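You operate a simulated robot arm through the tools that you are given. There is no shell and no other tool. Be economical: measure what you need, move in short steps, check, and stop when the job is done.

Carry out the task below with a simulated two-armed robot. There is one attempt and no reset: what you move stays moved.

JOB
Lock the heater off and put its key in the rear pocket of the holder.
Fine: stop key first, then main switch off, lock it, try the run key once, take the key last, upright and square in the pocket; the fan runs on. Set down upright: orange key.

Only the result counts: the job must be done as asked and must still hold three seconds after the hand-in. Knocking over, shifting, dropping, spilling or breaking anything else fails it.

ROBOT AND FRAMES
Two 7-joint arms with two-finger parallel grippers on one trunk, on a base that drives. Base frame: it is fixed to the floor where the robot stands at the start and does not move with it; the origin is under the middle of the robot, x ahead of it, y to its left, z up; the surface under the hand at the start is at about z = 106. Units: cm, degrees, N and s.
The left shoulder is at the start at [2, 11.3, 139.7], the right one opposite. With the tool pointing down near the work surface each hand reaches from about 24 to 60 cm from the robot's upright axis, wherever it stands, measured 20 degrees to its own side. Places, roughly: blue reset button [70, 20, 110]; fan drive box [80, 40, 110]; fan knob [70, 30, 110]; fan lock [90, 50, 110]; fan main switch [80, 60, 110]; fan run key [70, 50, 110]; fan stop key [60, 40, 110]; heater box [50, 0, 110]; heater knob [40, -10, 110]; heater lock [60, 10, 110]; heater main switch [50, 20, 110]; heater run key [40, 10, 110]; heater stop key [40, 0, 110]; rear pocket of the red key holder [100, 60, 90]; red stop button [60, 30, 110]. Payload 1.57 kg a hand.
The TCP of each hand is the grasp point between the finger pads, 3 cm short of the fingertips. In the tool frame z runs along the fingers and y along their closing line. The gripper opens to 8 cm. The fingers are 1.7 cm wide and 1.2 cm thick; the gripper's body (4 by 8.2 cm) begins 8 cm behind the TCP.
Orientation is told as [roll, pitch, yaw] about the base's x, y, z axes, in that order, counted from this pose: with the fingers straight down and closing along the base's y, the tool's x points along the base's -x, its y along +y and its z along -z.

CONTROLS
- The arms move only by the tool move_arm. It takes "left_rows", "right_rows" or both (then of equal length, played together; a hand with none holds still); each is one flat list of numbers, 7 for each row, row after row: the turn, a rotation vector about the tool's x, y, z in rad, then the shift along the tool's x, y, z in cm, then the closure, from 0 (fully open) to 1 (shut). In form: [ax, ay, az, tx, ty, tz, grip, ax, ay, az, tx, ty, tz, grip, ...]. A call has 1 to 12 rows; each row is the pose to reach, as a shift and turn from the pose commanded when the call began, along the tool's axes at that moment. Each row takes 0.2 s and may step no farther than 5 cm and 8.6 degrees from the row before; otherwise, or with a gripper value out of range, the whole call is refused. A pose out of reach is approached as far as the arm can. The call stops where the force on the tool passes 40 N (or 10 N more than at its start, if that is more) or the arm is blocked; 0.2 s more then pass. The fingers move at their own pace (about 4.5 cm/s each) and stop on an object; they squeeze with about 20 N. The grip force told is the motor's: it shows also when the fingers shut on nothing. Time passes only in rows, and 0.2 s behind the last, so rows that repeat a pose let the fingers close. It gives the time, the measured TCP pose, the force on the tool (base axes), the opening and the grip force at its end, in the units of the frame above (readings bear some noise), with the torque about the TCP (base axes, N m) and any sound that the robot's microphone picked up, and new pictures: "views" is both (left out), scene, wrist or none (wrist: the cameras of the hands that moved).
- Cameras (640 x 400 px; columns grow to the right, rows downward): "scene" is now at [9.64, 1.2, 151.93]; the picture's right is [0.14, -0.99, 0.00], its down [-0.60, -0.08, -0.80] and it looks along [0.79, 0.11, -0.60] (base axes); focal length 215 px, centre (320, 200). "left" rides on the left gripper at [7.2, 0.7, -12.2] in its tool frame; the picture's right is [-0.09, 1.00, 0.00], its down [-0.84, -0.08, -0.54] and it looks along [-0.54, -0.05, 0.84] (tool axes); focal length 238 px, centre (320, 200). "right" rides on the right gripper at [7.2, -0.7, -12.2] in its tool frame; the picture's right is [0.09, 1.00, 0.00], its down [-0.84, 0.08, -0.54] and it looks along [-0.54, 0.05, 0.84] (tool axes); focal length 238 px, centre (320, 200). There is no depth. A picture from a camera that has moved, and an enlarged one, comes with that camera's place and axes in the base frame and with its lens.
- move_column(by): slides the trunk up (or, below 0, down) by that many cm; the arms and the scene camera ride with it, the base frame stays. It gives what a move gives, with no picture.
- roll_base(legs): drives the robot by 1 to 6 legs, each [ahead, left, turn to the left] in cm, cm and degrees, along the robot's own axes; the way and the turn of a leg run together, so that a leg with both is an arc; at most 150 cm and 180 degrees a leg. The arms and the cameras ride along, it lands a little off, and it stops where it bumps. It gives what a move gives, and a new picture of the scene camera.
- turn_head(pan, tilt): turns the head with the scene camera to pan (to the left, within 80 degrees either way) and tilt (down, from -29 to 69), counted from straight ahead of the robot. It gives what a move gives, and a new picture of the scene camera.
- enlarge(camera, box): a new picture of the part [left, top, right, bottom] of that camera's present view, enlarged. The clock stands still meanwhile.
- job_done(): hands the job in; it is judged then, once.

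Work in short steps. Places have to be worked out from the pictures, the camera data and where the tool is seen: move nearer, look again, correct. Check each grasp and each placing, and mend what went wrong. You have 120 turns and 260 pictures in all, those below and enlarged ones among them. Open the grippers and draw the arms clear of the work before you hand the job in, unless the task says otherwise; then end with one line.

The tools are called after ">>>" as a command line: name --argument value ..., lists and objects as JSON in quotes. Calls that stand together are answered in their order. move_arm: Moves the arms, as the interface text tells. Its arguments: {"type":"object","properties":{"left_rows":{"type":"array"},"right_rows":{"type":"array"},"views":{"type":"string","enum":["both","scene","wrist","none"]}},"required":[]} The other tools are called the same way: move_column (by) slides the trunk up or down; roll_base (legs) drives the base; turn_head (pan, tilt) turns the head that bears the scene camera; enlarge (camera, box) takes an enlarged picture of a part of a camera's view; job_done () hands the job in.

At the start:

```text
time_s: 0.0
left_position: [36.74, 24.05, 137.55]
left_tool_rot: [-0.1, -0.1, 0.1]
left_contact_force: [0.0, -0.3, 0.4]
left_ft_torque: [0.02, 0.01, -0.01]
left_opening: 8.01
left_gripper_force: 0.1
right_position: [41.3, -9.97, 140.28]
right_tool_rot: [0.0, 0.0, -0.1]
right_contact_force: [-0.5, -0.2, 0.1]
right_ft_torque: [-0.01, -0.01, 0.01]
right_opening: 7.99
right_gripper_force: 0.1
trunk travel left (down, up): [-45.0, 12.0]
robot x, y, heading: [0.03, 0.05, 0.1]
head pan, tilt: [8.0, 37.2]
```

scene: 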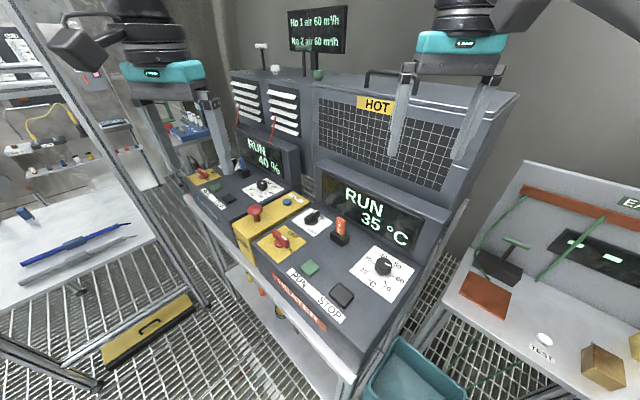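
right: 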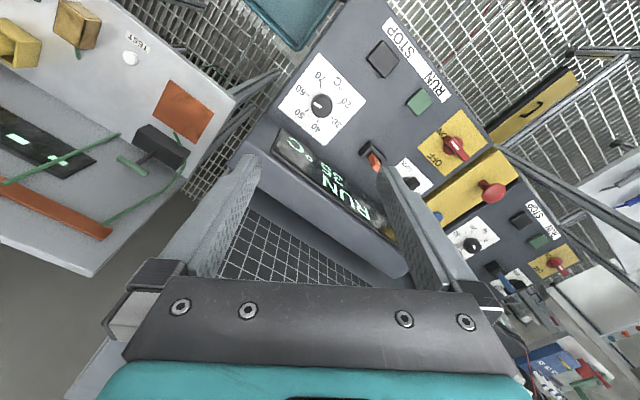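
left: 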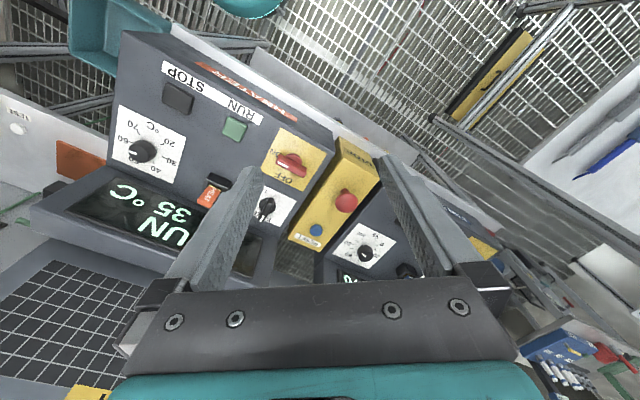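

The heater panel is in view ahead of the robot. I enlarge the panel to identify each control before moving.

>>> enlarge --camera "scene" --box '[220, 170, 440, 340]'

>>> enlarge --camera "left" --box '[100, 50, 420, 270]'

>>> enlarge --camera "scene" --box '[140, 100, 340, 260]'

```text
2.35 times, centred on (330, 255) of scene
camera zoom: at [9.64, 1.2, 151.93], right [0.14, -0.99, 0.0], down [-0.6, -0.08, -0.8], along [0.79, 0.11, -0.6], focal length 506 px, centre (296, 71)
```

zoom: 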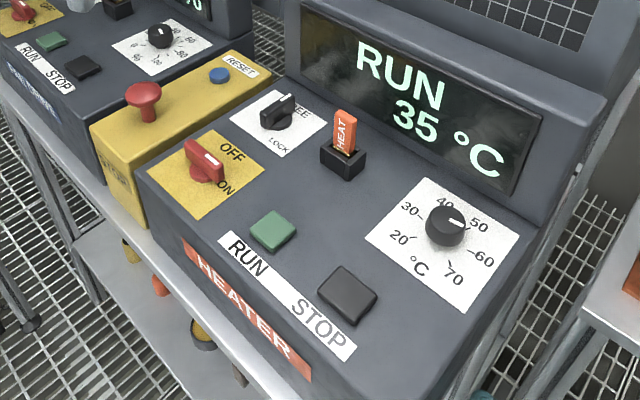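

```text
1.82 times, centred on (260, 160) of left
camera zoom: at [29.59, 24.52, 149.75], right [0.09, 1.0, 0.0], down [0.84, -0.08, 0.54], along [0.54, -0.05, -0.84], focal length 433 px, centre (429, 273)
```

zoom: 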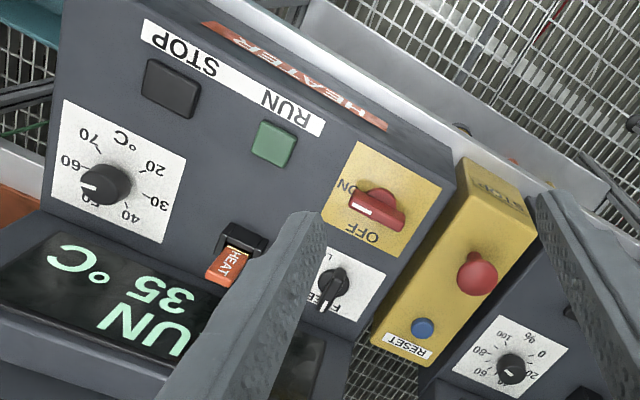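

```text
2.50 times, centred on (240, 180) of scene
camera zoom: at [9.64, 1.2, 151.93], right [0.14, -0.99, 0.0], down [-0.6, -0.08, -0.8], along [0.79, 0.11, -0.6], focal length 538 px, centre (520, 250)
```

zoom: 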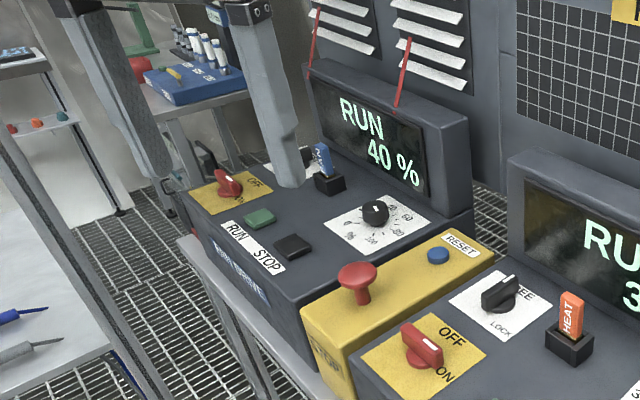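

The heater panel is yawed about −36°: stop key ≈(35,0,107), run ≈(41,8), main ≈(48,17.5), lock ≈(58,10.5), key ≈(51.5,1.4). Next I find the red key holder with the head.

>>> turn_head --pan 38 --tilt 30

```text
time_s: 0.9
left_position: [36.83, 23.91, 137.73]
left_tool_rot: [0.0, -0.2, 0.1]
left_contact_force: [-0.2, -0.3, 0.8]
left_ft_torque: [0.01, 0.01, -0.01]
left_opening: 7.98
left_gripper_force: 0.0
right_position: [41.38, -10.01, 140.27]
right_tool_rot: [-0.1, 0.0, 0.0]
right_contact_force: [-0.2, 0.4, -0.7]
right_ft_torque: [-0.01, -0.01, -0.03]
right_opening: 8.02
right_gripper_force: 0.1
trunk travel left (down, up): [-45.0, 12.0]
robot x, y, heading: [0.13, -0.12, -0.1]
head pan, tilt: [38.0, 30.0]
camera scene: at [8.18, 5.56, 153.05], right [0.61, -0.79, 0.0], down [-0.39, -0.31, -0.87], along [0.68, 0.53, -0.5], focal length 215 px, centre (320, 200)
```

scene: 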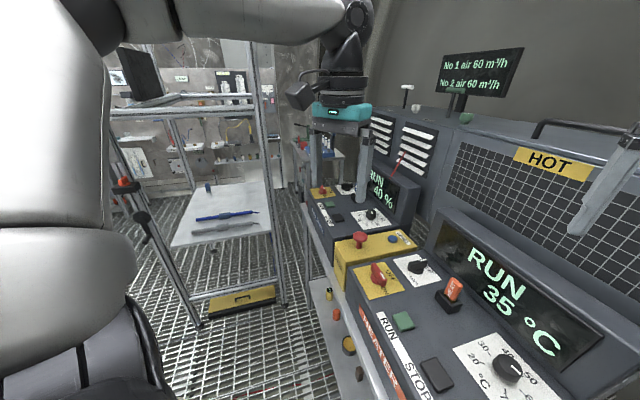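

The holder seems to be on a small table beyond the fan box, partly hidden by the left hand. I enlarge that part.

>>> enlarge --camera "scene" --box '[270, 110, 390, 190]'

>>> enlarge --camera "left" --box '[480, 290, 640, 400]'

>>> enlarge --camera "right" --box '[480, 290, 640, 400]'

```text
5.00 times, centred on (330, 150) of scene
camera zoom: at [8.18, 5.56, 153.05], right [0.61, -0.79, 0.0], down [-0.39, -0.31, -0.87], along [0.68, 0.53, -0.5], focal length 1076 px, centre (270, 450)
```

zoom: 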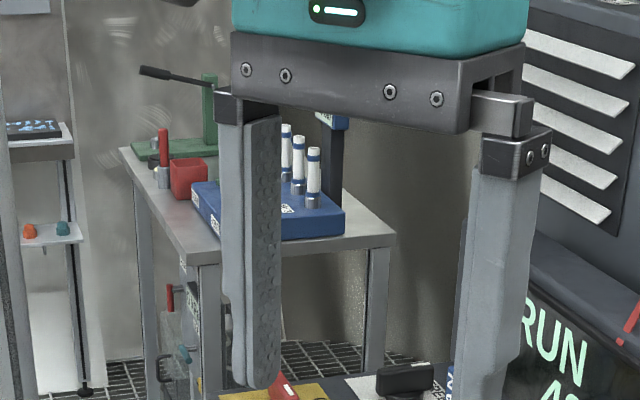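

```text
3.64 times, centred on (560, 345) of left
camera zoom: at [29.59, 24.52, 149.75], right [0.09, 1.0, 0.0], down [0.84, -0.08, 0.54], along [0.54, -0.05, -0.84], focal length 867 px, centre (-553, -327)
```

zoom: 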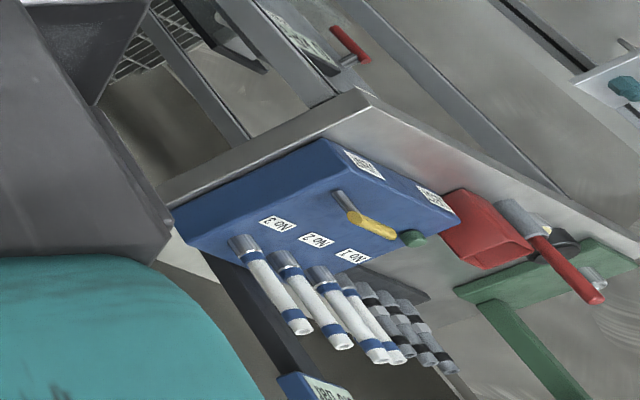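

```text
3.64 times, centred on (560, 345) of right
camera zoom: at [34.22, -10.67, 152.45], right [-0.09, 1.0, 0.0], down [0.84, 0.08, 0.54], along [0.54, 0.05, -0.84], focal length 867 px, centre (-553, -327)
```

zoom: 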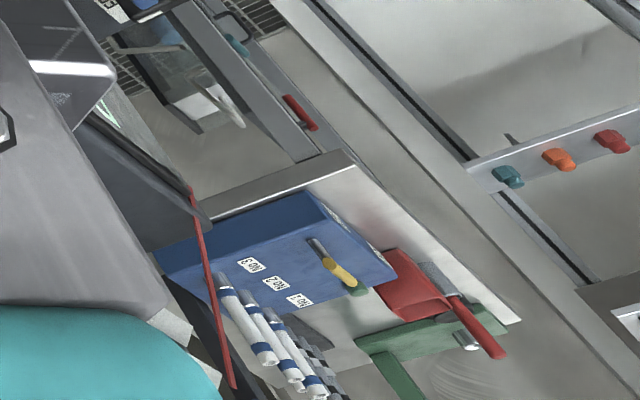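

The holder is hidden behind the fan box from here, so I'll look for it later. First I turn to face the heater panel squarely (−37°) and slide left along it, so that all the heater controls are within the left arm's reach.

>>> roll_base --legs '[[0, 0, -37], [0, 24, 0]]'

>>> turn_head --pan 0 --tilt 50

```text
time_s: 4.5
left_position: [58.37, 16.22, 137.59]
left_tool_rot: [0.0, -0.1, -36.9]
left_contact_force: [-0.3, 0.2, 0.4]
left_ft_torque: [-0.03, 0.03, 0.01]
left_opening: 8.02
left_gripper_force: 0.0
right_position: [41.41, -13.62, 140.32]
right_tool_rot: [0.0, 0.0, -37.0]
right_contact_force: [-0.9, 0.8, -0.2]
right_ft_torque: [-0.02, 0.04, 0.02]
right_opening: 8.0
right_gripper_force: 0.0
trunk travel left (down, up): [-45.0, 12.0]
robot x, y, heading: [14.34, 18.96, -36.9]
head pan, tilt: [38.0, 30.0]
camera scene: at [24.38, 18.76, 153.05], right [0.02, -1.0, 0.0], down [-0.5, -0.01, -0.87], along [0.87, 0.01, -0.5], focal length 215 px, centre (320, 200)
```

scene: 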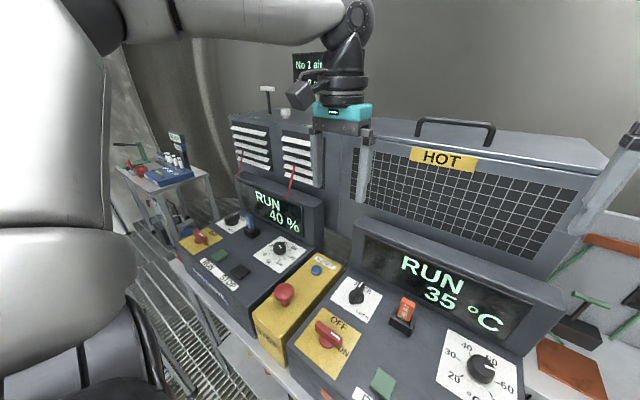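

```text
time_s: 5.5
left_position: [58.37, 16.2, 137.71]
left_tool_rot: [0.0, -0.1, -36.9]
left_contact_force: [-1.0, 0.4, 0.0]
left_ft_torque: [0.03, 0.03, 0.02]
left_opening: 8.03
left_gripper_force: 0.0
right_position: [41.38, -13.67, 140.39]
right_tool_rot: [0.0, 0.0, -37.1]
right_contact_force: [0.0, -0.4, 0.5]
right_ft_torque: [0.01, -0.03, -0.01]
right_opening: 8.03
right_gripper_force: 0.1
trunk travel left (down, up): [-45.0, 12.0]
robot x, y, heading: [14.58, 18.8, -37.2]
head pan, tilt: [0.0, 50.0]
camera scene: at [21.47, 13.94, 150.1], right [-0.6, -0.8, 0.0], down [-0.61, 0.46, -0.64], along [0.51, -0.39, -0.77], focal length 215 px, centre (320, 200)
```

scene: 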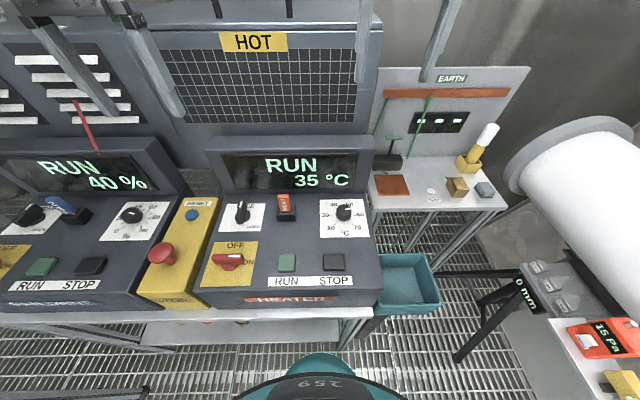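

The view is now square on the heater. I enlarge it to read the marks and locate the controls precisely.

>>> enlarge --camera "scene" --box '[190, 180, 382, 300]'

>>> enlarge --camera "left" --box '[0, 0, 640, 400]'

```text
3.33 times, centred on (286, 240) of scene
camera zoom: at [21.47, 13.94, 150.1], right [-0.6, -0.8, 0.0], down [-0.61, 0.46, -0.64], along [0.51, -0.39, -0.77], focal length 717 px, centre (433, 67)
```

zoom: 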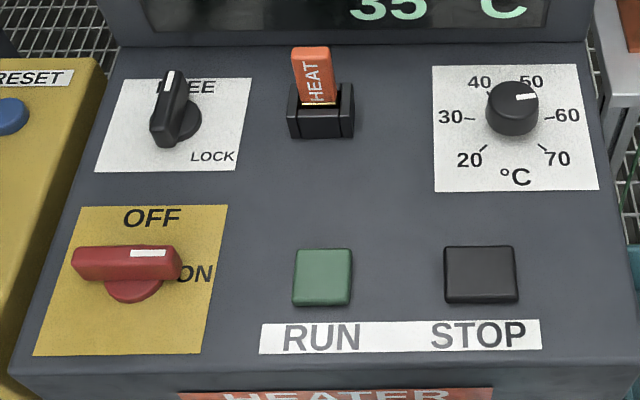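

```text
1.00 times, centred on (320, 200) of left (not enlarged: the box is as wide or as high as the picture)
camera zoom: at [52.91, 20.9, 149.75], right [0.67, 0.74, 0.0], down [0.62, -0.56, 0.54], along [0.4, -0.36, -0.84], focal length 238 px, centre (320, 200)
```

zoom: 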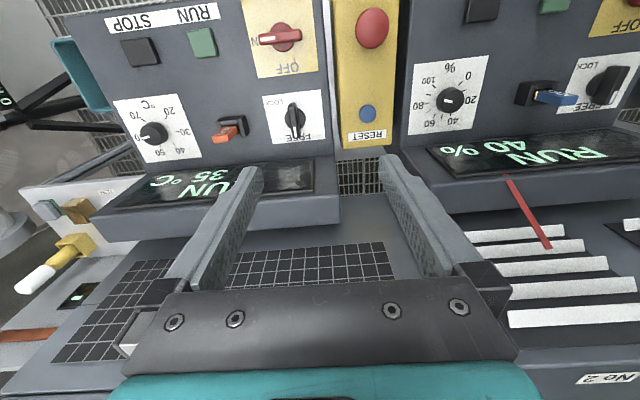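

All the heater positions agree from two views, in panel coordinates (A away, L left): stop (27.7, 21.0), run (27.6, 31.0), main (27.8, 43.1), lock (40.1, 43.2), key (40.4, 32.4). The panel is at z≈106. I bring the closed right hand above STOP.

>>> move_arm --right_rows '[0, 0, 0, 1.7, 0.85, 3.4, 1, 0, 0, 0, 3.4, 1.7, 6.8, 1, 0, 0, 0, 5.1, 2.55, 10.2, 1, 0, 0, 0, 6.8, 3.4, 13.6, 1, 0, 0, 0, 8.5, 4.25, 17, 1, 0, 0, 0, 10.2, 5.1, 20.4, 1, 0, 0, 0, 11.9, 5.95, 23.8, 1, 0, 0, 0, 13.6, 6.8, 27.2, 1]' --views "both"

```text
time_s: 7.3
left_position: [58.22, 16.23, 137.64]
left_tool_rot: [-0.1, -0.2, -36.9]
left_contact_force: [1.1, 1.2, 0.3]
left_ft_torque: [0.03, 0.0, 0.01]
left_opening: 7.98
left_gripper_force: 0.1
right_position: [34.49, -0.07, 113.2]
right_tool_rot: [0.1, 0.1, -37.0]
right_contact_force: [-0.9, 0.2, -0.1]
right_ft_torque: [-0.04, 0.01, -0.01]
right_opening: 0.0
right_gripper_force: 19.7
trunk travel left (down, up): [-45.0, 12.0]
robot x, y, heading: [14.18, 18.91, -37.0]
head pan, tilt: [0.0, 50.0]
camera scene: at [21.44, 13.94, 150.1], right [-0.6, -0.8, 0.0], down [-0.61, 0.46, -0.64], along [0.51, -0.39, -0.77], focal length 215 px, centre (320, 200)
camera right: at [28.61, 3.71, 125.18], right [0.53, 0.85, 0.0], down [0.71, -0.44, 0.54], along [0.46, -0.28, -0.84], focal length 238 px, centre (320, 200)
```

scene: 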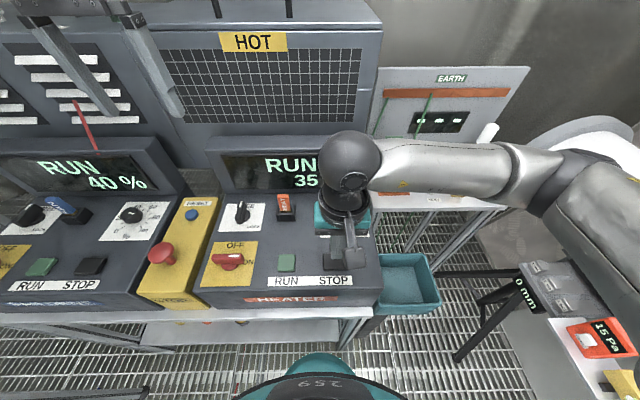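
right: 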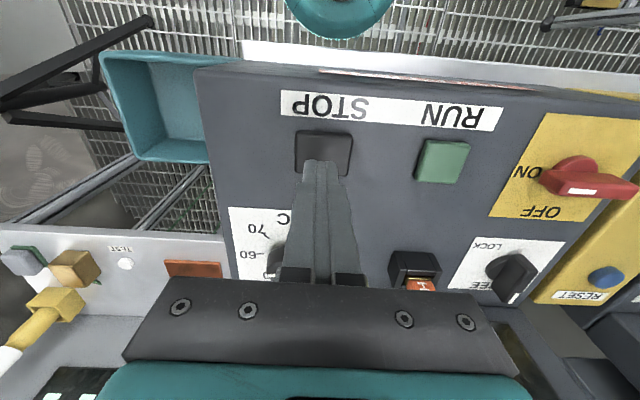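

The tip is centred over STOP with about 3.4 cm to contact. I press briefly and lift.

>>> move_arm --right_rows '[0, 0, 0, 0, 0, 2, 1, 0, 0, 0, 0, 0, 3, 1, 0, 0, 0, 0, 0, 3.5, 1, 0, 0, 0, 0, 0, 3.8, 1, 0, 0, 0, 0, 0, 4.1, 1, 0, 0, 0, 0, 0, 4.1, 1]' --views "scene"

```text
time_s: 8.7
left_position: [58.11, 16.22, 137.73]
left_tool_rot: [0.2, -0.1, -36.8]
left_contact_force: [-0.4, 0.2, -0.4]
left_ft_torque: [0.01, 0.01, 0.02]
left_opening: 8.0
left_gripper_force: 0.1
right_position: [34.64, -0.14, 109.16]
right_tool_rot: [0.1, -0.3, -37.0]
right_contact_force: [-4.6, -3.7, 34.2]
right_ft_torque: [-0.1, 0.14, 0.19]
right_opening: 0.0
right_gripper_force: 20.1
trunk travel left (down, up): [-45.0, 12.0]
robot x, y, heading: [14.54, 19.56, -37.0]
head pan, tilt: [0.0, 50.0]
heard: click
camera scene: at [21.25, 13.97, 150.13], right [-0.6, -0.8, 0.0], down [-0.61, 0.46, -0.64], along [0.51, -0.39, -0.77], focal length 215 px, centre (320, 200)
```

scene: 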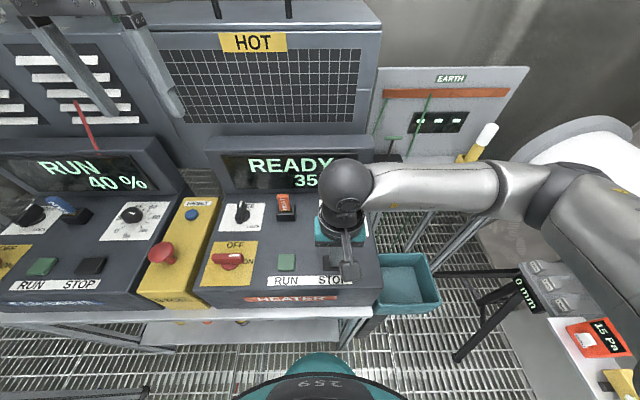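

STOP clicked and the heater shows READY; the fan is still at RUN. I lift the right hand back the way it came.

>>> move_arm --right_rows '[0, 0, 0, 0, 0, -4.1, 1, 0, 0, 0, -1.7, -0.85, -7.5, 1, 0, 0, 0, -3.4, -1.7, -10.9, 1, 0, 0, 0, -5.1, -2.55, -14.3, 1, 0, 0, 0, -6.8, -3.4, -17.7, 1, 0, 0, 0, -8.5, -4.25, -21.1, 1, 0, 0, 0, -10.2, -5.1, -24.5, 1, 0, 0, 0, -11.9, -5.95, -27.9, 1, 0, 0, 0, -13.6, -6.8, -31.3, 1]' --views "none"

```text
time_s: 10.7
left_position: [58.36, 16.24, 137.58]
left_tool_rot: [0.0, -0.1, -36.9]
left_contact_force: [0.1, -1.3, -0.2]
left_ft_torque: [-0.02, -0.02, 0.01]
left_opening: 8.0
left_gripper_force: 0.1
right_position: [41.42, -13.74, 140.37]
right_tool_rot: [0.0, 0.1, -37.0]
right_contact_force: [-0.1, -0.7, 0.4]
right_ft_torque: [0.0, -0.01, 0.01]
right_opening: 0.0
right_gripper_force: 20.1
trunk travel left (down, up): [-45.0, 12.0]
robot x, y, heading: [14.39, 19.12, -36.8]
head pan, tilt: [0.0, 50.0]
```

Left hand next: I turn it 90° clockwise so its fingers straddle the main switch's handle, and bring it above the switch at z≈120.

>>> move_arm --left_rows '[0, 0, 0.143, 0.81, -0.45, 1.6, 0, 0, 0, 0.286, 1.62, -0.9, 3.2, 0, 0, 0, 0.428, 2.43, -1.35, 4.8, 0, 0, 0, 0.571, 3.24, -1.8, 6.4, 0, 0, 0, 0.714, 4.05, -2.25, 8, 0, 0, 0, 0.857, 4.86, -2.7, 9.6, 0, 0, 0, 1.0, 5.67, -3.15, 11.2, 0, 0, 0, 1.142, 6.48, -3.6, 12.8, 0, 0, 0, 1.285, 7.29, -4.05, 14.4, 0, 0, 0, 1.428, 8.1, -4.5, 16, 0, 0, 0, 1.571, 8.9, -5, 17.6, 0]' --views "both"

```text
time_s: 13.1
left_position: [48.21, 17.52, 119.88]
left_tool_rot: [0.1, 0.0, -127.1]
left_contact_force: [0.2, 0.1, 0.3]
left_ft_torque: [0.01, 0.01, 0.0]
left_opening: 8.02
left_gripper_force: 0.0
right_position: [41.46, -13.72, 140.28]
right_tool_rot: [0.0, -0.1, -37.0]
right_contact_force: [0.5, -0.2, -0.1]
right_ft_torque: [-0.01, -0.02, 0.01]
right_opening: 0.0
right_gripper_force: 19.7
trunk travel left (down, up): [-45.0, 12.0]
robot x, y, heading: [14.45, 19.02, -37.2]
head pan, tilt: [0.0, 50.0]
camera scene: at [21.45, 13.9, 150.09], right [-0.6, -0.8, 0.0], down [-0.61, 0.46, -0.64], along [0.51, -0.39, -0.77], focal length 215 px, centre (320, 200)
camera left: at [52.99, 22.7, 132.15], right [0.74, -0.67, 0.0], down [-0.57, -0.62, 0.54], along [-0.36, -0.4, -0.84], focal length 238 px, centre (320, 200)
```

scene: 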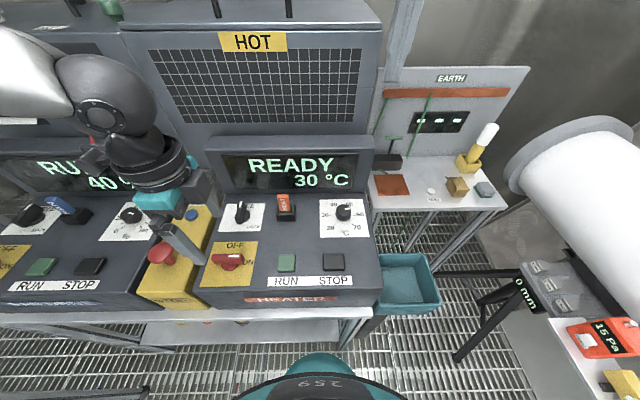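
left: 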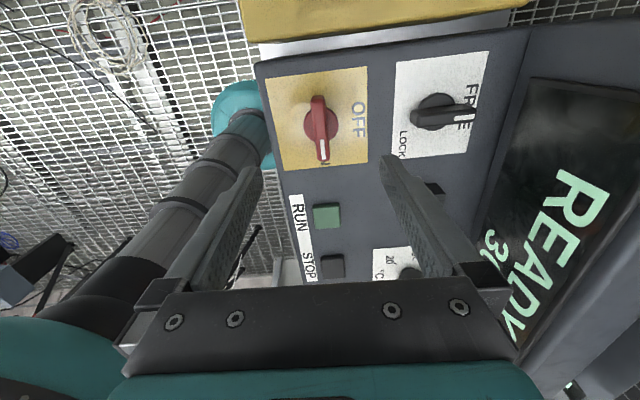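

The handle is exactly below the TCP (predicted pixel (320,131), seen at (320,128)). I lower so the fingertips straddle it just above the plate.

>>> move_arm --left_rows '[0, 0, 0, 0, 0, 3, 0, 0, 0, 0, 0, 0, 6, 0, 0, 0, 0, 0, 0, 8, 0, 0, 0, 0, 0, 0, 9, 0, 0, 0, 0, 0, 0, 9.8, 0]' --views "both"

```text
time_s: 14.3
left_position: [48.35, 17.47, 110.2]
left_tool_rot: [0.0, 0.0, -126.9]
left_contact_force: [0.1, 0.3, -0.4]
left_ft_torque: [-0.05, 0.02, 0.0]
left_opening: 7.98
left_gripper_force: 0.0
right_position: [41.42, -13.68, 140.28]
right_tool_rot: [0.0, -0.1, -37.0]
right_contact_force: [-0.7, 0.7, -0.1]
right_ft_torque: [-0.02, 0.01, -0.03]
right_opening: 0.02
right_gripper_force: 20.2
trunk travel left (down, up): [-45.0, 12.0]
robot x, y, heading: [14.33, 19.07, -37.0]
head pan, tilt: [0.0, 50.0]
camera scene: at [21.46, 13.91, 150.09], right [-0.6, -0.8, 0.0], down [-0.61, 0.46, -0.64], along [0.51, -0.39, -0.77], focal length 215 px, centre (320, 200)
camera left: at [53.03, 22.73, 122.38], right [0.74, -0.67, 0.0], down [-0.57, -0.62, 0.54], along [-0.36, -0.4, -0.84], focal length 238 px, centre (320, 200)
```

scene: 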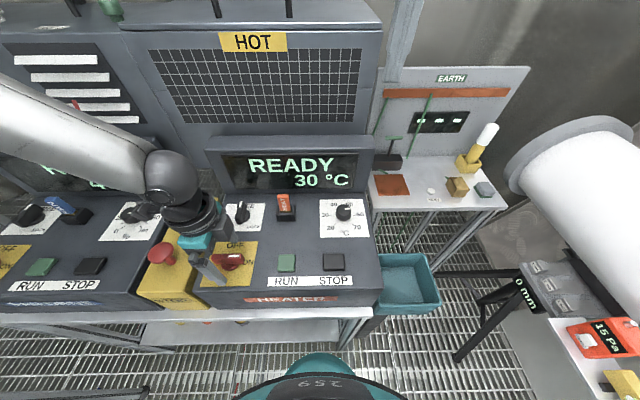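
left: 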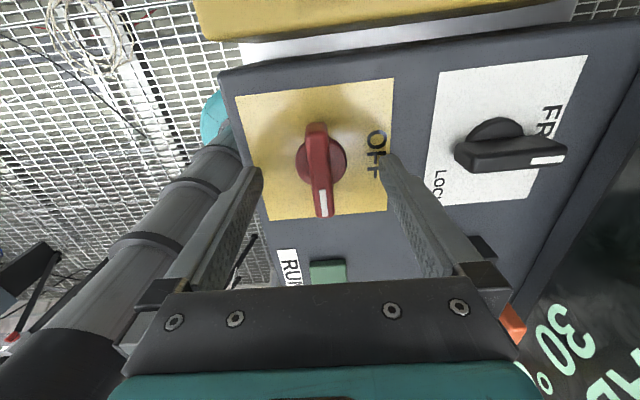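

The handle is centred between the fingertips. I close on it.

>>> move_arm --left_rows '[0, 0, 0, 0, 0, 0, 1, 0, 0, 0, 0, 0, 0, 1, 0, 0, 0, 0, 0, 0, 1, 0, 0, 0, 0, 0, 0, 1, 0, 0, 0, 0, 0, 0, 1]' --views "wrist"

```text
time_s: 15.5
left_position: [48.31, 17.52, 110.2]
left_tool_rot: [0.1, 0.0, -126.9]
left_contact_force: [3.3, -2.5, 2.3]
left_ft_torque: [0.12, 0.08, 0.3]
left_opening: 1.39
left_gripper_force: 23.6
right_position: [41.43, -13.81, 140.24]
right_tool_rot: [0.0, 0.0, -37.0]
right_contact_force: [-0.7, -0.1, 0.3]
right_ft_torque: [0.0, -0.01, 0.01]
right_opening: 0.0
right_gripper_force: 20.7
trunk travel left (down, up): [-45.0, 12.0]
robot x, y, heading: [14.21, 19.07, -36.7]
head pan, tilt: [0.0, 50.0]
camera left: at [53.09, 22.68, 122.41], right [0.74, -0.67, 0.0], down [-0.57, -0.62, 0.54], along [-0.36, -0.4, -0.84], focal length 238 px, centre (320, 200)
```

left: 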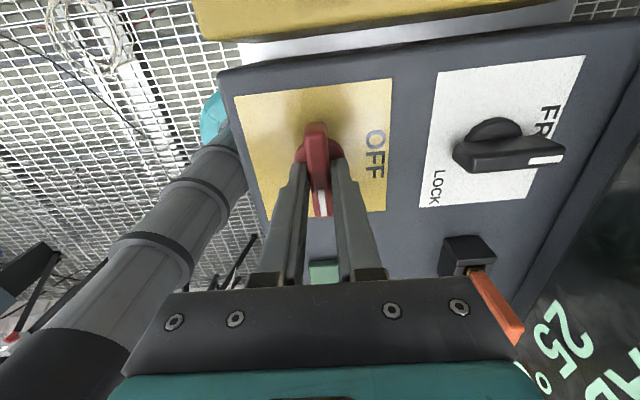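

The handle is gripped (1.4 cm). I turn it 90° counter-clockwise towards OFF.

>>> move_arm --left_rows '[0, 0, -0.143, 0, 0, 0, 1, 0, 0, -0.286, 0, 0, 0, 1, 0, 0, -0.428, 0, 0, 0, 1, 0, 0, -0.571, 0, 0, 0, 1, 0, 0, -0.714, 0, 0, 0, 1, 0, 0, -0.857, 0, 0, 0, 1, 0, 0, -1.0, 0, 0, 0, 1, 0, 0, -1.142, 0, 0, 0, 1, 0, 0, -1.285, 0, 0, 0, 1, 0, 0, -1.428, 0, 0, 0, 1, 0, 0, -1.571, 0, 0, 0, 1]' --views "both"

```text
time_s: 17.9
left_position: [48.48, 17.43, 110.2]
left_tool_rot: [0.0, -0.3, -36.8]
left_contact_force: [12.6, 0.6, 21.1]
left_ft_torque: [-0.15, -0.47, 0.02]
left_opening: 1.41
left_gripper_force: 30.1
right_position: [41.53, -13.71, 140.24]
right_tool_rot: [0.0, 0.0, -37.1]
right_contact_force: [0.9, 0.8, 0.1]
right_ft_torque: [-0.03, 0.04, -0.03]
right_opening: 0.03
right_gripper_force: 19.6
trunk travel left (down, up): [-45.0, 12.0]
robot x, y, heading: [14.68, 19.26, -36.9]
head pan, tilt: [0.0, 50.0]
camera scene: at [21.56, 13.94, 150.09], right [-0.6, -0.8, 0.0], down [-0.61, 0.46, -0.64], along [0.51, -0.39, -0.77], focal length 215 px, centre (320, 200)
camera left: at [42.97, 22.18, 122.36], right [0.67, 0.74, 0.0], down [0.62, -0.56, 0.54], along [0.41, -0.36, -0.84], focal length 238 px, centre (320, 200)
```

scene: 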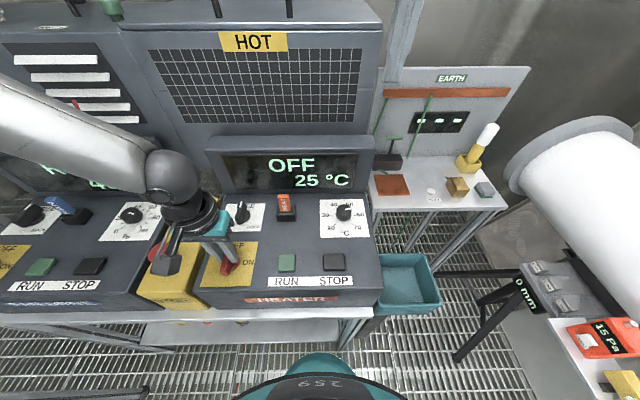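
left: 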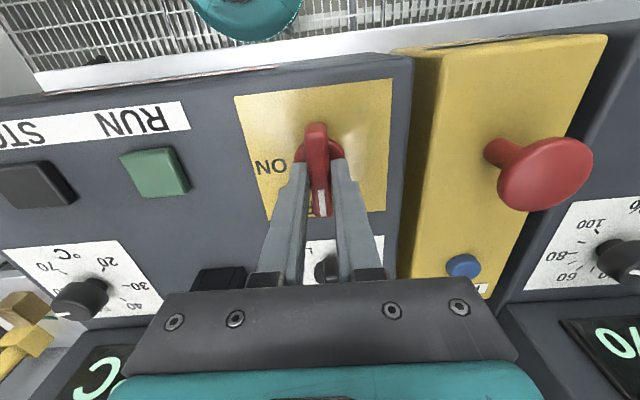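

The display reads OFF. I open and lift straight up.

>>> move_arm --left_rows '[0, 0, 0, 0, 0, 0, 0, 0, 0, 0, 0, 0, 0, 0, 0, 0, 0, 0, 0, 0, 0, 0, 0, 0, 0, 0, 0, 0, 0, 0, 0, 0, 0, -3, 0, 0, 0, 0, 0, 0, -6, 0, 0, 0, 0, 0, 0, -9.8, 0]' --views "both"

```text
time_s: 19.5
left_position: [48.11, 17.45, 120.03]
left_tool_rot: [0.0, 0.0, -37.0]
left_contact_force: [-0.1, 0.1, 0.2]
left_ft_torque: [0.0, -0.02, 0.0]
left_opening: 7.99
left_gripper_force: 0.1
right_position: [41.34, -13.47, 140.29]
right_tool_rot: [0.0, 0.0, -37.0]
right_contact_force: [-0.2, -0.7, -0.2]
right_ft_torque: [-0.02, 0.01, 0.0]
right_opening: 0.0
right_gripper_force: 19.7
trunk travel left (down, up): [-45.0, 12.0]
robot x, y, heading: [14.22, 19.12, -37.0]
head pan, tilt: [0.0, 50.0]
camera scene: at [21.36, 13.97, 150.1], right [-0.6, -0.8, 0.0], down [-0.61, 0.46, -0.64], along [0.51, -0.39, -0.77], focal length 215 px, centre (320, 200)
camera left: at [42.68, 22.23, 132.23], right [0.67, 0.74, 0.0], down [0.62, -0.56, 0.54], along [0.4, -0.36, -0.84], focal length 238 px, centre (320, 200)
```

scene: 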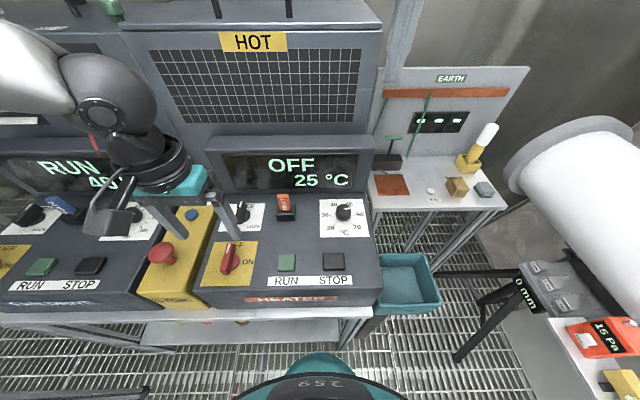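
left: 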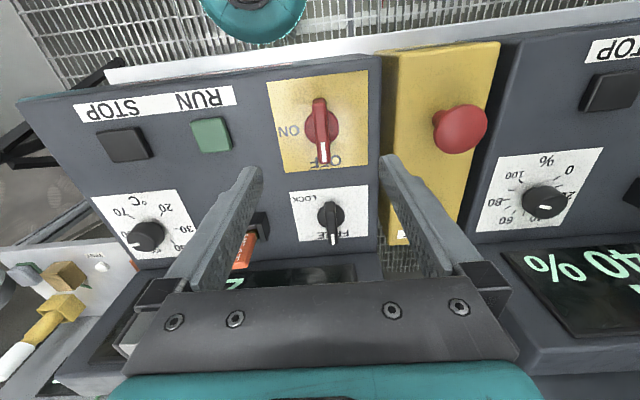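

The main switch points to OFF. I enlarge the left wrist view to centre on the lock handle.

>>> enlarge --camera "left" --box '[220, 170, 420, 295]'

>>> enlarge --camera "scene" --box '[190, 140, 382, 260]'

```text
3.20 times, centred on (320, 232) of left
camera zoom: at [42.68, 22.23, 132.23], right [0.67, 0.74, 0.0], down [0.62, -0.56, 0.54], along [0.4, -0.36, -0.84], focal length 763 px, centre (320, 96)
```

zoom: 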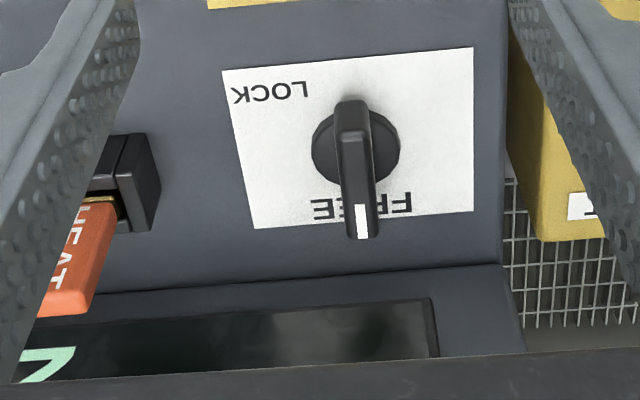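

```text
3.33 times, centred on (286, 200) of scene
camera zoom: at [21.36, 13.97, 150.1], right [-0.6, -0.8, 0.0], down [-0.61, 0.46, -0.64], along [0.51, -0.39, -0.77], focal length 717 px, centre (433, 200)
```

zoom: 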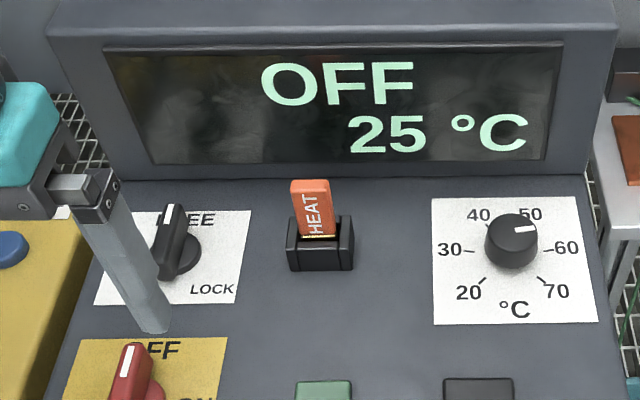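

The lock's centre is at (A 40.3, L 43.15). I move there at this height, then lower to straddle its handle.

>>> move_arm --left_rows '[0, 0, 0, -4.1, 0.1, 0, 0.3, 0, 0, 0, -8.2, 0.2, 0, 0.3, 0, 0, 0, -12.4, 0.25, 0, 0.3, 0, 0, 0, -12.4, 0.25, 2, 0.3, 0, 0, 0, -12.4, 0.25, 4, 0.3, 0, 0, 0, -12.4, 0.25, 5, 0.3]' --views "both"

```text
time_s: 20.9
left_position: [58.23, 10.27, 115.05]
left_tool_rot: [0.0, -0.1, -36.8]
left_contact_force: [-0.2, 0.2, -0.5]
left_ft_torque: [0.02, 0.0, 0.0]
left_opening: 5.61
left_gripper_force: 0.2
right_position: [41.32, -13.76, 140.34]
right_tool_rot: [0.0, 0.0, -37.0]
right_contact_force: [0.4, -0.3, -1.0]
right_ft_torque: [0.01, -0.01, 0.01]
right_opening: 0.02
right_gripper_force: 20.0
trunk travel left (down, up): [-45.0, 12.0]
robot x, y, heading: [14.72, 19.22, -37.1]
head pan, tilt: [0.0, 50.0]
camera scene: at [21.43, 13.94, 150.1], right [-0.6, -0.8, 0.0], down [-0.61, 0.46, -0.64], along [0.51, -0.39, -0.77], focal length 215 px, centre (320, 200)
camera left: at [52.89, 15.0, 127.17], right [0.67, 0.74, 0.0], down [0.62, -0.56, 0.54], along [0.4, -0.37, -0.84], focal length 238 px, centre (320, 200)
```

scene: 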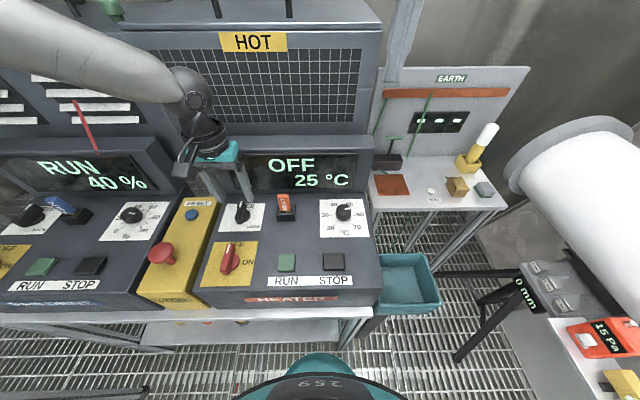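
left: 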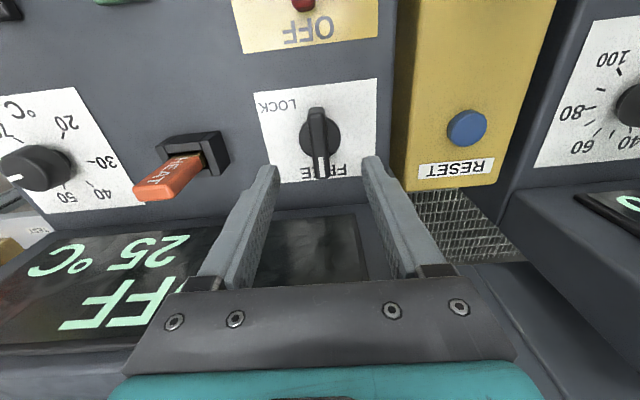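

The lock knob is centred under the tool. I lower onto it and close.

>>> move_arm --left_rows '[0, 0, 0, 0.2, 0, 2, 0.3, 0, 0, 0, 0.2, 0, 4, 0.3, 0, 0, 0, 0.2, 0, 4.8, 0.3, 0, 0, 0, 0.2, 0, 4.8, 1, 0, 0, 0, 0.2, 0, 4.8, 1, 0, 0, 0, 0.2, 0, 4.8, 1, 0, 0, 0, 0.2, 0, 4.8, 1]' --views "wrist"

```text
time_s: 22.5
left_position: [58.16, 10.35, 110.23]
left_tool_rot: [0.0, -0.1, -37.0]
left_contact_force: [0.8, 1.1, -0.4]
left_ft_torque: [-0.09, -0.13, 0.0]
left_opening: 1.38
left_gripper_force: 27.4
right_position: [41.41, -13.54, 140.2]
right_tool_rot: [0.0, 0.0, -36.9]
right_contact_force: [0.5, -0.3, -0.5]
right_ft_torque: [-0.03, 0.04, 0.02]
right_opening: 0.0
right_gripper_force: 19.8
trunk travel left (down, up): [-45.0, 12.0]
robot x, y, heading: [14.92, 19.14, -37.1]
head pan, tilt: [0.0, 50.0]
camera left: at [52.77, 15.09, 122.32], right [0.67, 0.74, 0.0], down [0.62, -0.56, 0.54], along [0.4, -0.36, -0.84], focal length 238 px, centre (320, 200)
```

left: 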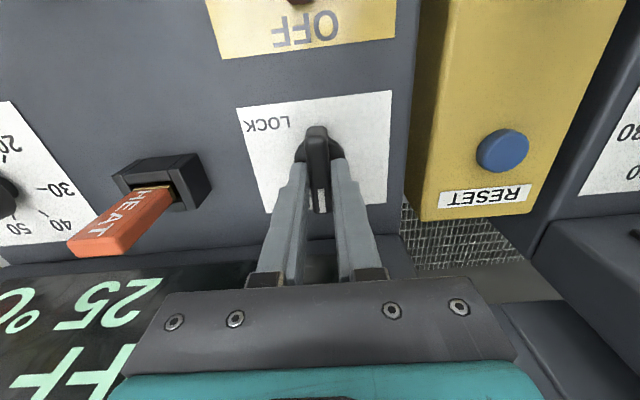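

Gripped. I turn it 90° clockwise towards LOCK, watching the torque.

>>> move_arm --left_rows '[0, 0, 0.143, 0, 0, 0, 1, 0, 0, 0.286, 0, 0, 0, 1, 0, 0, 0.428, 0, 0, 0, 1, 0, 0, 0.571, 0, 0, 0, 1, 0, 0, 0.714, 0, 0, 0, 1, 0, 0, 0.857, 0, 0, 0, 1, 0, 0, 1.0, 0, 0, 0, 1, 0, 0, 1.142, 0, 0, 0, 1, 0, 0, 1.285, 0, 0, 0, 1, 0, 0, 1.428, 0, 0, 0, 1, 0, 0, 1.571, 0, 0, 0, 1]' --views "both"

```text
time_s: 24.9
left_position: [58.03, 10.36, 110.26]
left_tool_rot: [-0.1, 0.0, -127.0]
left_contact_force: [-7.8, -3.5, -11.4]
left_ft_torque: [-0.48, 0.11, 0.62]
left_opening: 1.4
left_gripper_force: 30.6
right_position: [41.36, -13.74, 140.25]
right_tool_rot: [0.1, 0.0, -37.0]
right_contact_force: [0.2, 0.1, 0.3]
right_ft_torque: [0.02, 0.02, -0.05]
right_opening: 0.01
right_gripper_force: 20.4
trunk travel left (down, up): [-45.0, 12.0]
robot x, y, heading: [14.77, 18.97, -37.1]
head pan, tilt: [0.0, 50.0]
camera scene: at [21.38, 13.85, 150.09], right [-0.6, -0.8, 0.0], down [-0.61, 0.46, -0.64], along [0.51, -0.39, -0.77], focal length 215 px, centre (320, 200)
camera left: at [62.81, 15.53, 122.34], right [0.74, -0.67, 0.0], down [-0.56, -0.62, 0.54], along [-0.37, -0.4, -0.84], focal length 238 px, centre (320, 200)
```

scene: 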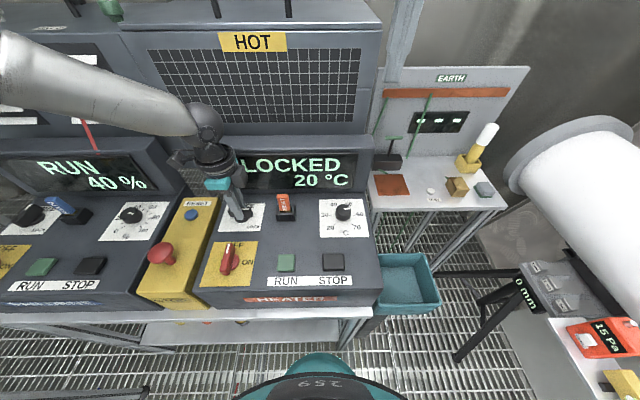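
left: 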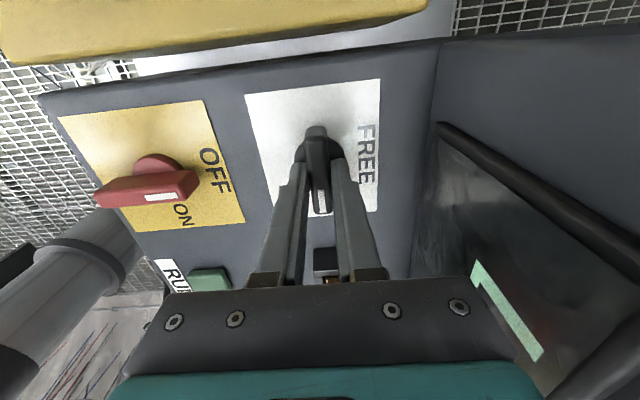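

The display reads LOCKED. I open partly, lift, and turn the hand back.

>>> move_arm --left_rows '[0, 0, 0, 0, 0, 0, 0.5, 0, 0, 0, 0, 0, 0, 0.5, 0, 0, 0, 0, 0, 0, 0.5, 0, 0, 0, 0, 0, -4, 0.5, 0, 0, 0, 0, 0, -8, 0.5, 0, 0, 0, 0, 0, -11, 0.5]' --views "none"

>>> move_arm --left_rows '[0, 0, -0.143, 0, 0, 0, 1, 0, 0, -0.286, 0, 0, 0, 1, 0, 0, -0.428, 0, 0, 0, 1, 0, 0, -0.571, 0, 0, 0, 1, 0, 0, -0.714, 0, 0, 0, 1, 0, 0, -0.857, 0, 0, 0, 1, 0, 0, -1.0, 0, 0, 0, 1, 0, 0, -1.142, 0, 0, 0, 1, 0, 0, -1.285, 0, 0, 0, 1, 0, 0, -1.428, 0, 0, 0, 1, 0, 0, -1.571, 0, 0, 0, 1]' --views "scene"

```text
time_s: 26.3
left_position: [58.09, 10.35, 121.29]
left_tool_rot: [0.2, 0.0, -127.0]
left_contact_force: [-1.4, -0.3, -0.1]
left_ft_torque: [-0.04, -0.01, 0.03]
left_opening: 4.02
left_gripper_force: 0.0
right_position: [41.46, -13.56, 140.38]
right_tool_rot: [-0.1, 0.0, -37.0]
right_contact_force: [0.4, -0.3, 0.4]
right_ft_torque: [-0.02, 0.02, -0.02]
right_opening: 0.03
right_gripper_force: 20.2
trunk travel left (down, up): [-45.0, 12.0]
robot x, y, heading: [14.55, 19.05, -37.1]
head pan, tilt: [0.0, 50.0]
```

```text
time_s: 28.7
left_position: [58.06, 10.43, 121.23]
left_tool_rot: [0.0, -0.1, -36.9]
left_contact_force: [-0.1, -0.1, -0.8]
left_ft_torque: [0.01, -0.01, 0.01]
left_opening: 0.02
left_gripper_force: 20.2
right_position: [41.42, -13.66, 140.29]
right_tool_rot: [0.0, 0.0, -37.0]
right_contact_force: [-0.4, -0.6, -0.9]
right_ft_torque: [0.0, 0.0, -0.02]
right_opening: 0.02
right_gripper_force: 20.0
trunk travel left (down, up): [-45.0, 12.0]
robot x, y, heading: [14.65, 19.19, -37.0]
head pan, tilt: [0.0, 50.0]
camera scene: at [21.44, 13.92, 150.1], right [-0.6, -0.8, 0.0], down [-0.61, 0.46, -0.64], along [0.51, -0.39, -0.77], focal length 215 px, centre (320, 200)
```

scene: 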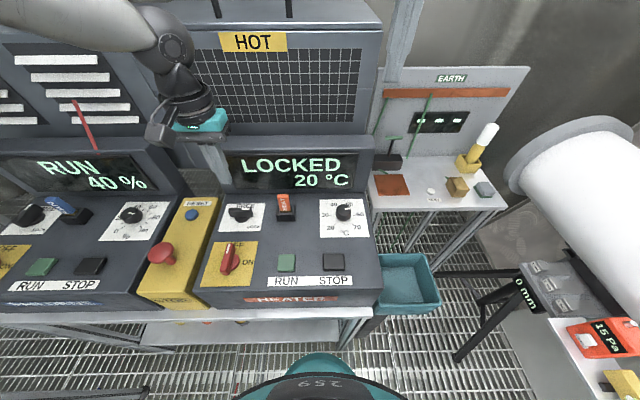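

Locked with the hand clear. Now the run key: I move the closed left fingers above RUN at (27.6, 31.0).

>>> move_arm --left_rows '[0, 0, 0, 2.5, -2.45, 1, 1, 0, 0, 0, 5, -4.9, 2, 1, 0, 0, 0, 7.5, -7.35, 4, 1, 0, 0, 0, 10, -9.8, 6, 1, 0, 0, 0, 12.5, -12.25, 8.2, 1]' --views "wrist"

```text
time_s: 29.9
left_position: [41.53, 9.47, 113.81]
left_tool_rot: [-0.1, 0.0, -36.9]
left_contact_force: [0.3, 0.4, 0.5]
left_ft_torque: [0.02, 0.0, 0.03]
left_opening: 0.02
left_gripper_force: 20.0
left hand out of reach, approached as far as the arm can: row 5
right_position: [41.4, -13.7, 140.38]
right_tool_rot: [0.0, 0.1, -36.9]
right_contact_force: [-0.4, 0.9, 0.3]
right_ft_torque: [-0.02, 0.0, 0.01]
right_opening: 0.01
right_gripper_force: 19.9
trunk travel left (down, up): [-45.0, 12.0]
robot x, y, heading: [14.62, 19.38, -37.1]
head pan, tilt: [0.0, 50.0]
camera left: at [36.16, 14.27, 126.0], right [0.67, 0.74, 0.0], down [0.62, -0.56, 0.54], along [0.4, -0.37, -0.84], focal length 238 px, centre (320, 200)
```

left: 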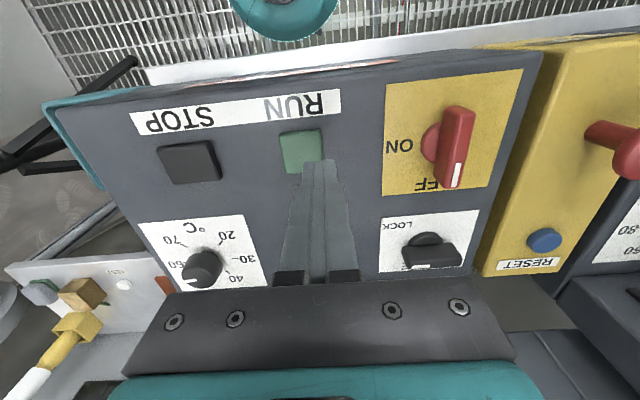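

RUN is just too close to the robot for this arm. I back the base off by 8 cm (the fingertips are above everything behind them).

>>> roll_base --legs '[[-8, 0, 0]]'

```text
time_s: 31.0
left_position: [35.15, 14.36, 113.8]
left_tool_rot: [-0.2, -0.2, -36.8]
left_contact_force: [0.0, 0.2, 0.1]
left_ft_torque: [-0.02, 0.0, 0.0]
left_opening: 0.0
left_gripper_force: 19.7
right_position: [34.98, -8.86, 140.31]
right_tool_rot: [0.0, 0.0, -37.0]
right_contact_force: [-0.7, 1.0, -0.3]
right_ft_torque: [-0.01, -0.01, -0.02]
right_opening: 0.0
right_gripper_force: 20.7
trunk travel left (down, up): [-45.0, 12.0]
robot x, y, heading: [7.97, 23.93, -37.0]
head pan, tilt: [0.0, 50.0]
camera scene: at [15.0, 18.78, 150.1], right [-0.6, -0.8, 0.0], down [-0.61, 0.46, -0.64], along [0.51, -0.39, -0.77], focal length 215 px, centre (320, 200)
```

scene: 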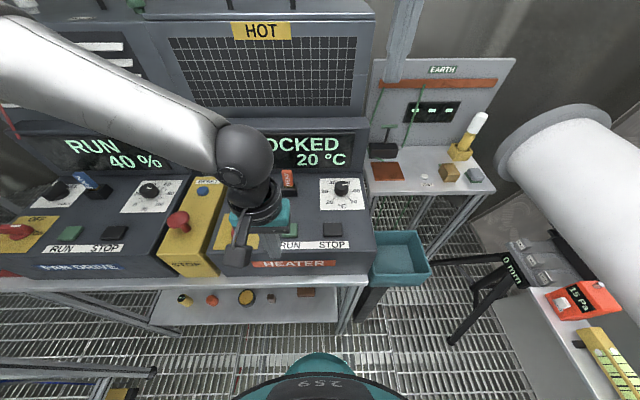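

I now move the fingertips over RUN: 8.2 cm ahead and 1.6 cm to the right.

>>> move_arm --left_rows '[0, 0, 0, -4, -0.8, 0, 1, 0, 0, 0, -8.2, -1.6, 0, 1, 0, 0, 0, -8.2, -1.6, 0, 1]' --views "wrist"

```text
time_s: 31.8
left_position: [41.65, 10.55, 115.2]
left_tool_rot: [-0.1, -0.1, -36.9]
left_contact_force: [-0.3, 0.3, 0.0]
left_ft_torque: [-0.01, 0.0, -0.03]
left_opening: 0.01
left_gripper_force: 19.9
left hand out of reach, approached as far as the arm can: row 1, 2, 3
right_position: [35.01, -8.85, 140.2]
right_tool_rot: [0.0, 0.0, -37.0]
right_contact_force: [-1.0, -0.3, -0.4]
right_ft_torque: [0.01, -0.01, 0.03]
right_opening: 0.0
right_gripper_force: 20.0
trunk travel left (down, up): [-45.0, 12.0]
robot x, y, heading: [8.23, 24.25, -36.9]
head pan, tilt: [0.0, 50.0]
camera left: at [36.23, 15.3, 127.32], right [0.67, 0.74, 0.0], down [0.62, -0.56, 0.54], along [0.4, -0.37, -0.84], focal length 238 px, centre (320, 200)
```

left: 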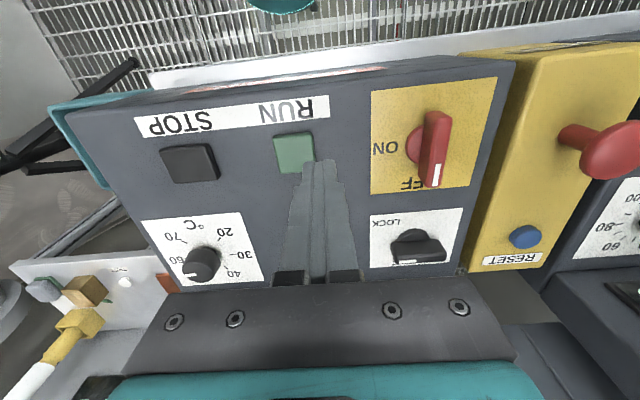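

The arm seems stuck near a joint limit. I lift the hand and move it out to its own side first, to free the posture.

>>> move_arm --left_rows '[0, 0, 0, 0, 1, -3, 1, 0, 0, 0, 0, 3, -6, 1, 0, 0, 0, 0, 6, -9, 1, 0, 0, 0, 0, 9, -12, 1, 0, 0, 0, 0, 12, -15, 1]' --views "none"

```text
time_s: 33.0
left_position: [48.67, 20.45, 130.2]
left_tool_rot: [-0.2, 0.0, -37.0]
left_contact_force: [-0.3, 0.7, 0.6]
left_ft_torque: [-0.02, 0.0, 0.04]
left_opening: 0.0
left_gripper_force: 20.4
right_position: [34.98, -8.82, 140.24]
right_tool_rot: [0.1, 0.1, -37.0]
right_contact_force: [0.4, -0.1, -0.3]
right_ft_torque: [0.0, 0.02, 0.02]
right_opening: 0.0
right_gripper_force: 20.2
trunk travel left (down, up): [-45.0, 12.0]
robot x, y, heading: [8.08, 24.05, -36.9]
head pan, tilt: [0.0, 50.0]
```

Freed. I slide the base 8 cm to the right, so RUN and the key lie more to the left arm's own side.

>>> roll_base --legs '[[0, -8, 0]]'

```text
time_s: 34.0
left_position: [44.0, 13.71, 130.29]
left_tool_rot: [0.0, -0.1, -37.0]
left_contact_force: [0.0, 0.3, -0.7]
left_ft_torque: [0.02, 0.0, 0.02]
left_opening: 0.0
left_gripper_force: 20.1
right_position: [30.27, -15.46, 140.25]
right_tool_rot: [0.0, 0.0, -37.0]
right_contact_force: [0.9, 0.3, -0.2]
right_ft_torque: [0.01, -0.04, 0.01]
right_opening: 0.0
right_gripper_force: 19.7
trunk travel left (down, up): [-45.0, 12.0]
robot x, y, heading: [3.28, 17.7, -36.7]
head pan, tilt: [0.0, 50.0]
camera scene: at [10.22, 12.28, 150.09], right [-0.6, -0.8, 0.0], down [-0.61, 0.46, -0.64], along [0.51, -0.39, -0.77], focal length 215 px, centre (320, 200)
```

scene: 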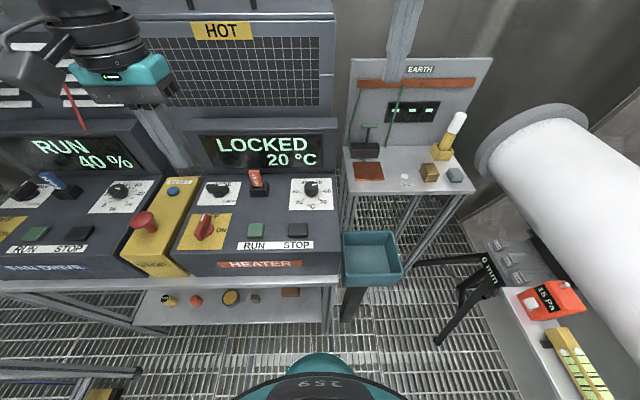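

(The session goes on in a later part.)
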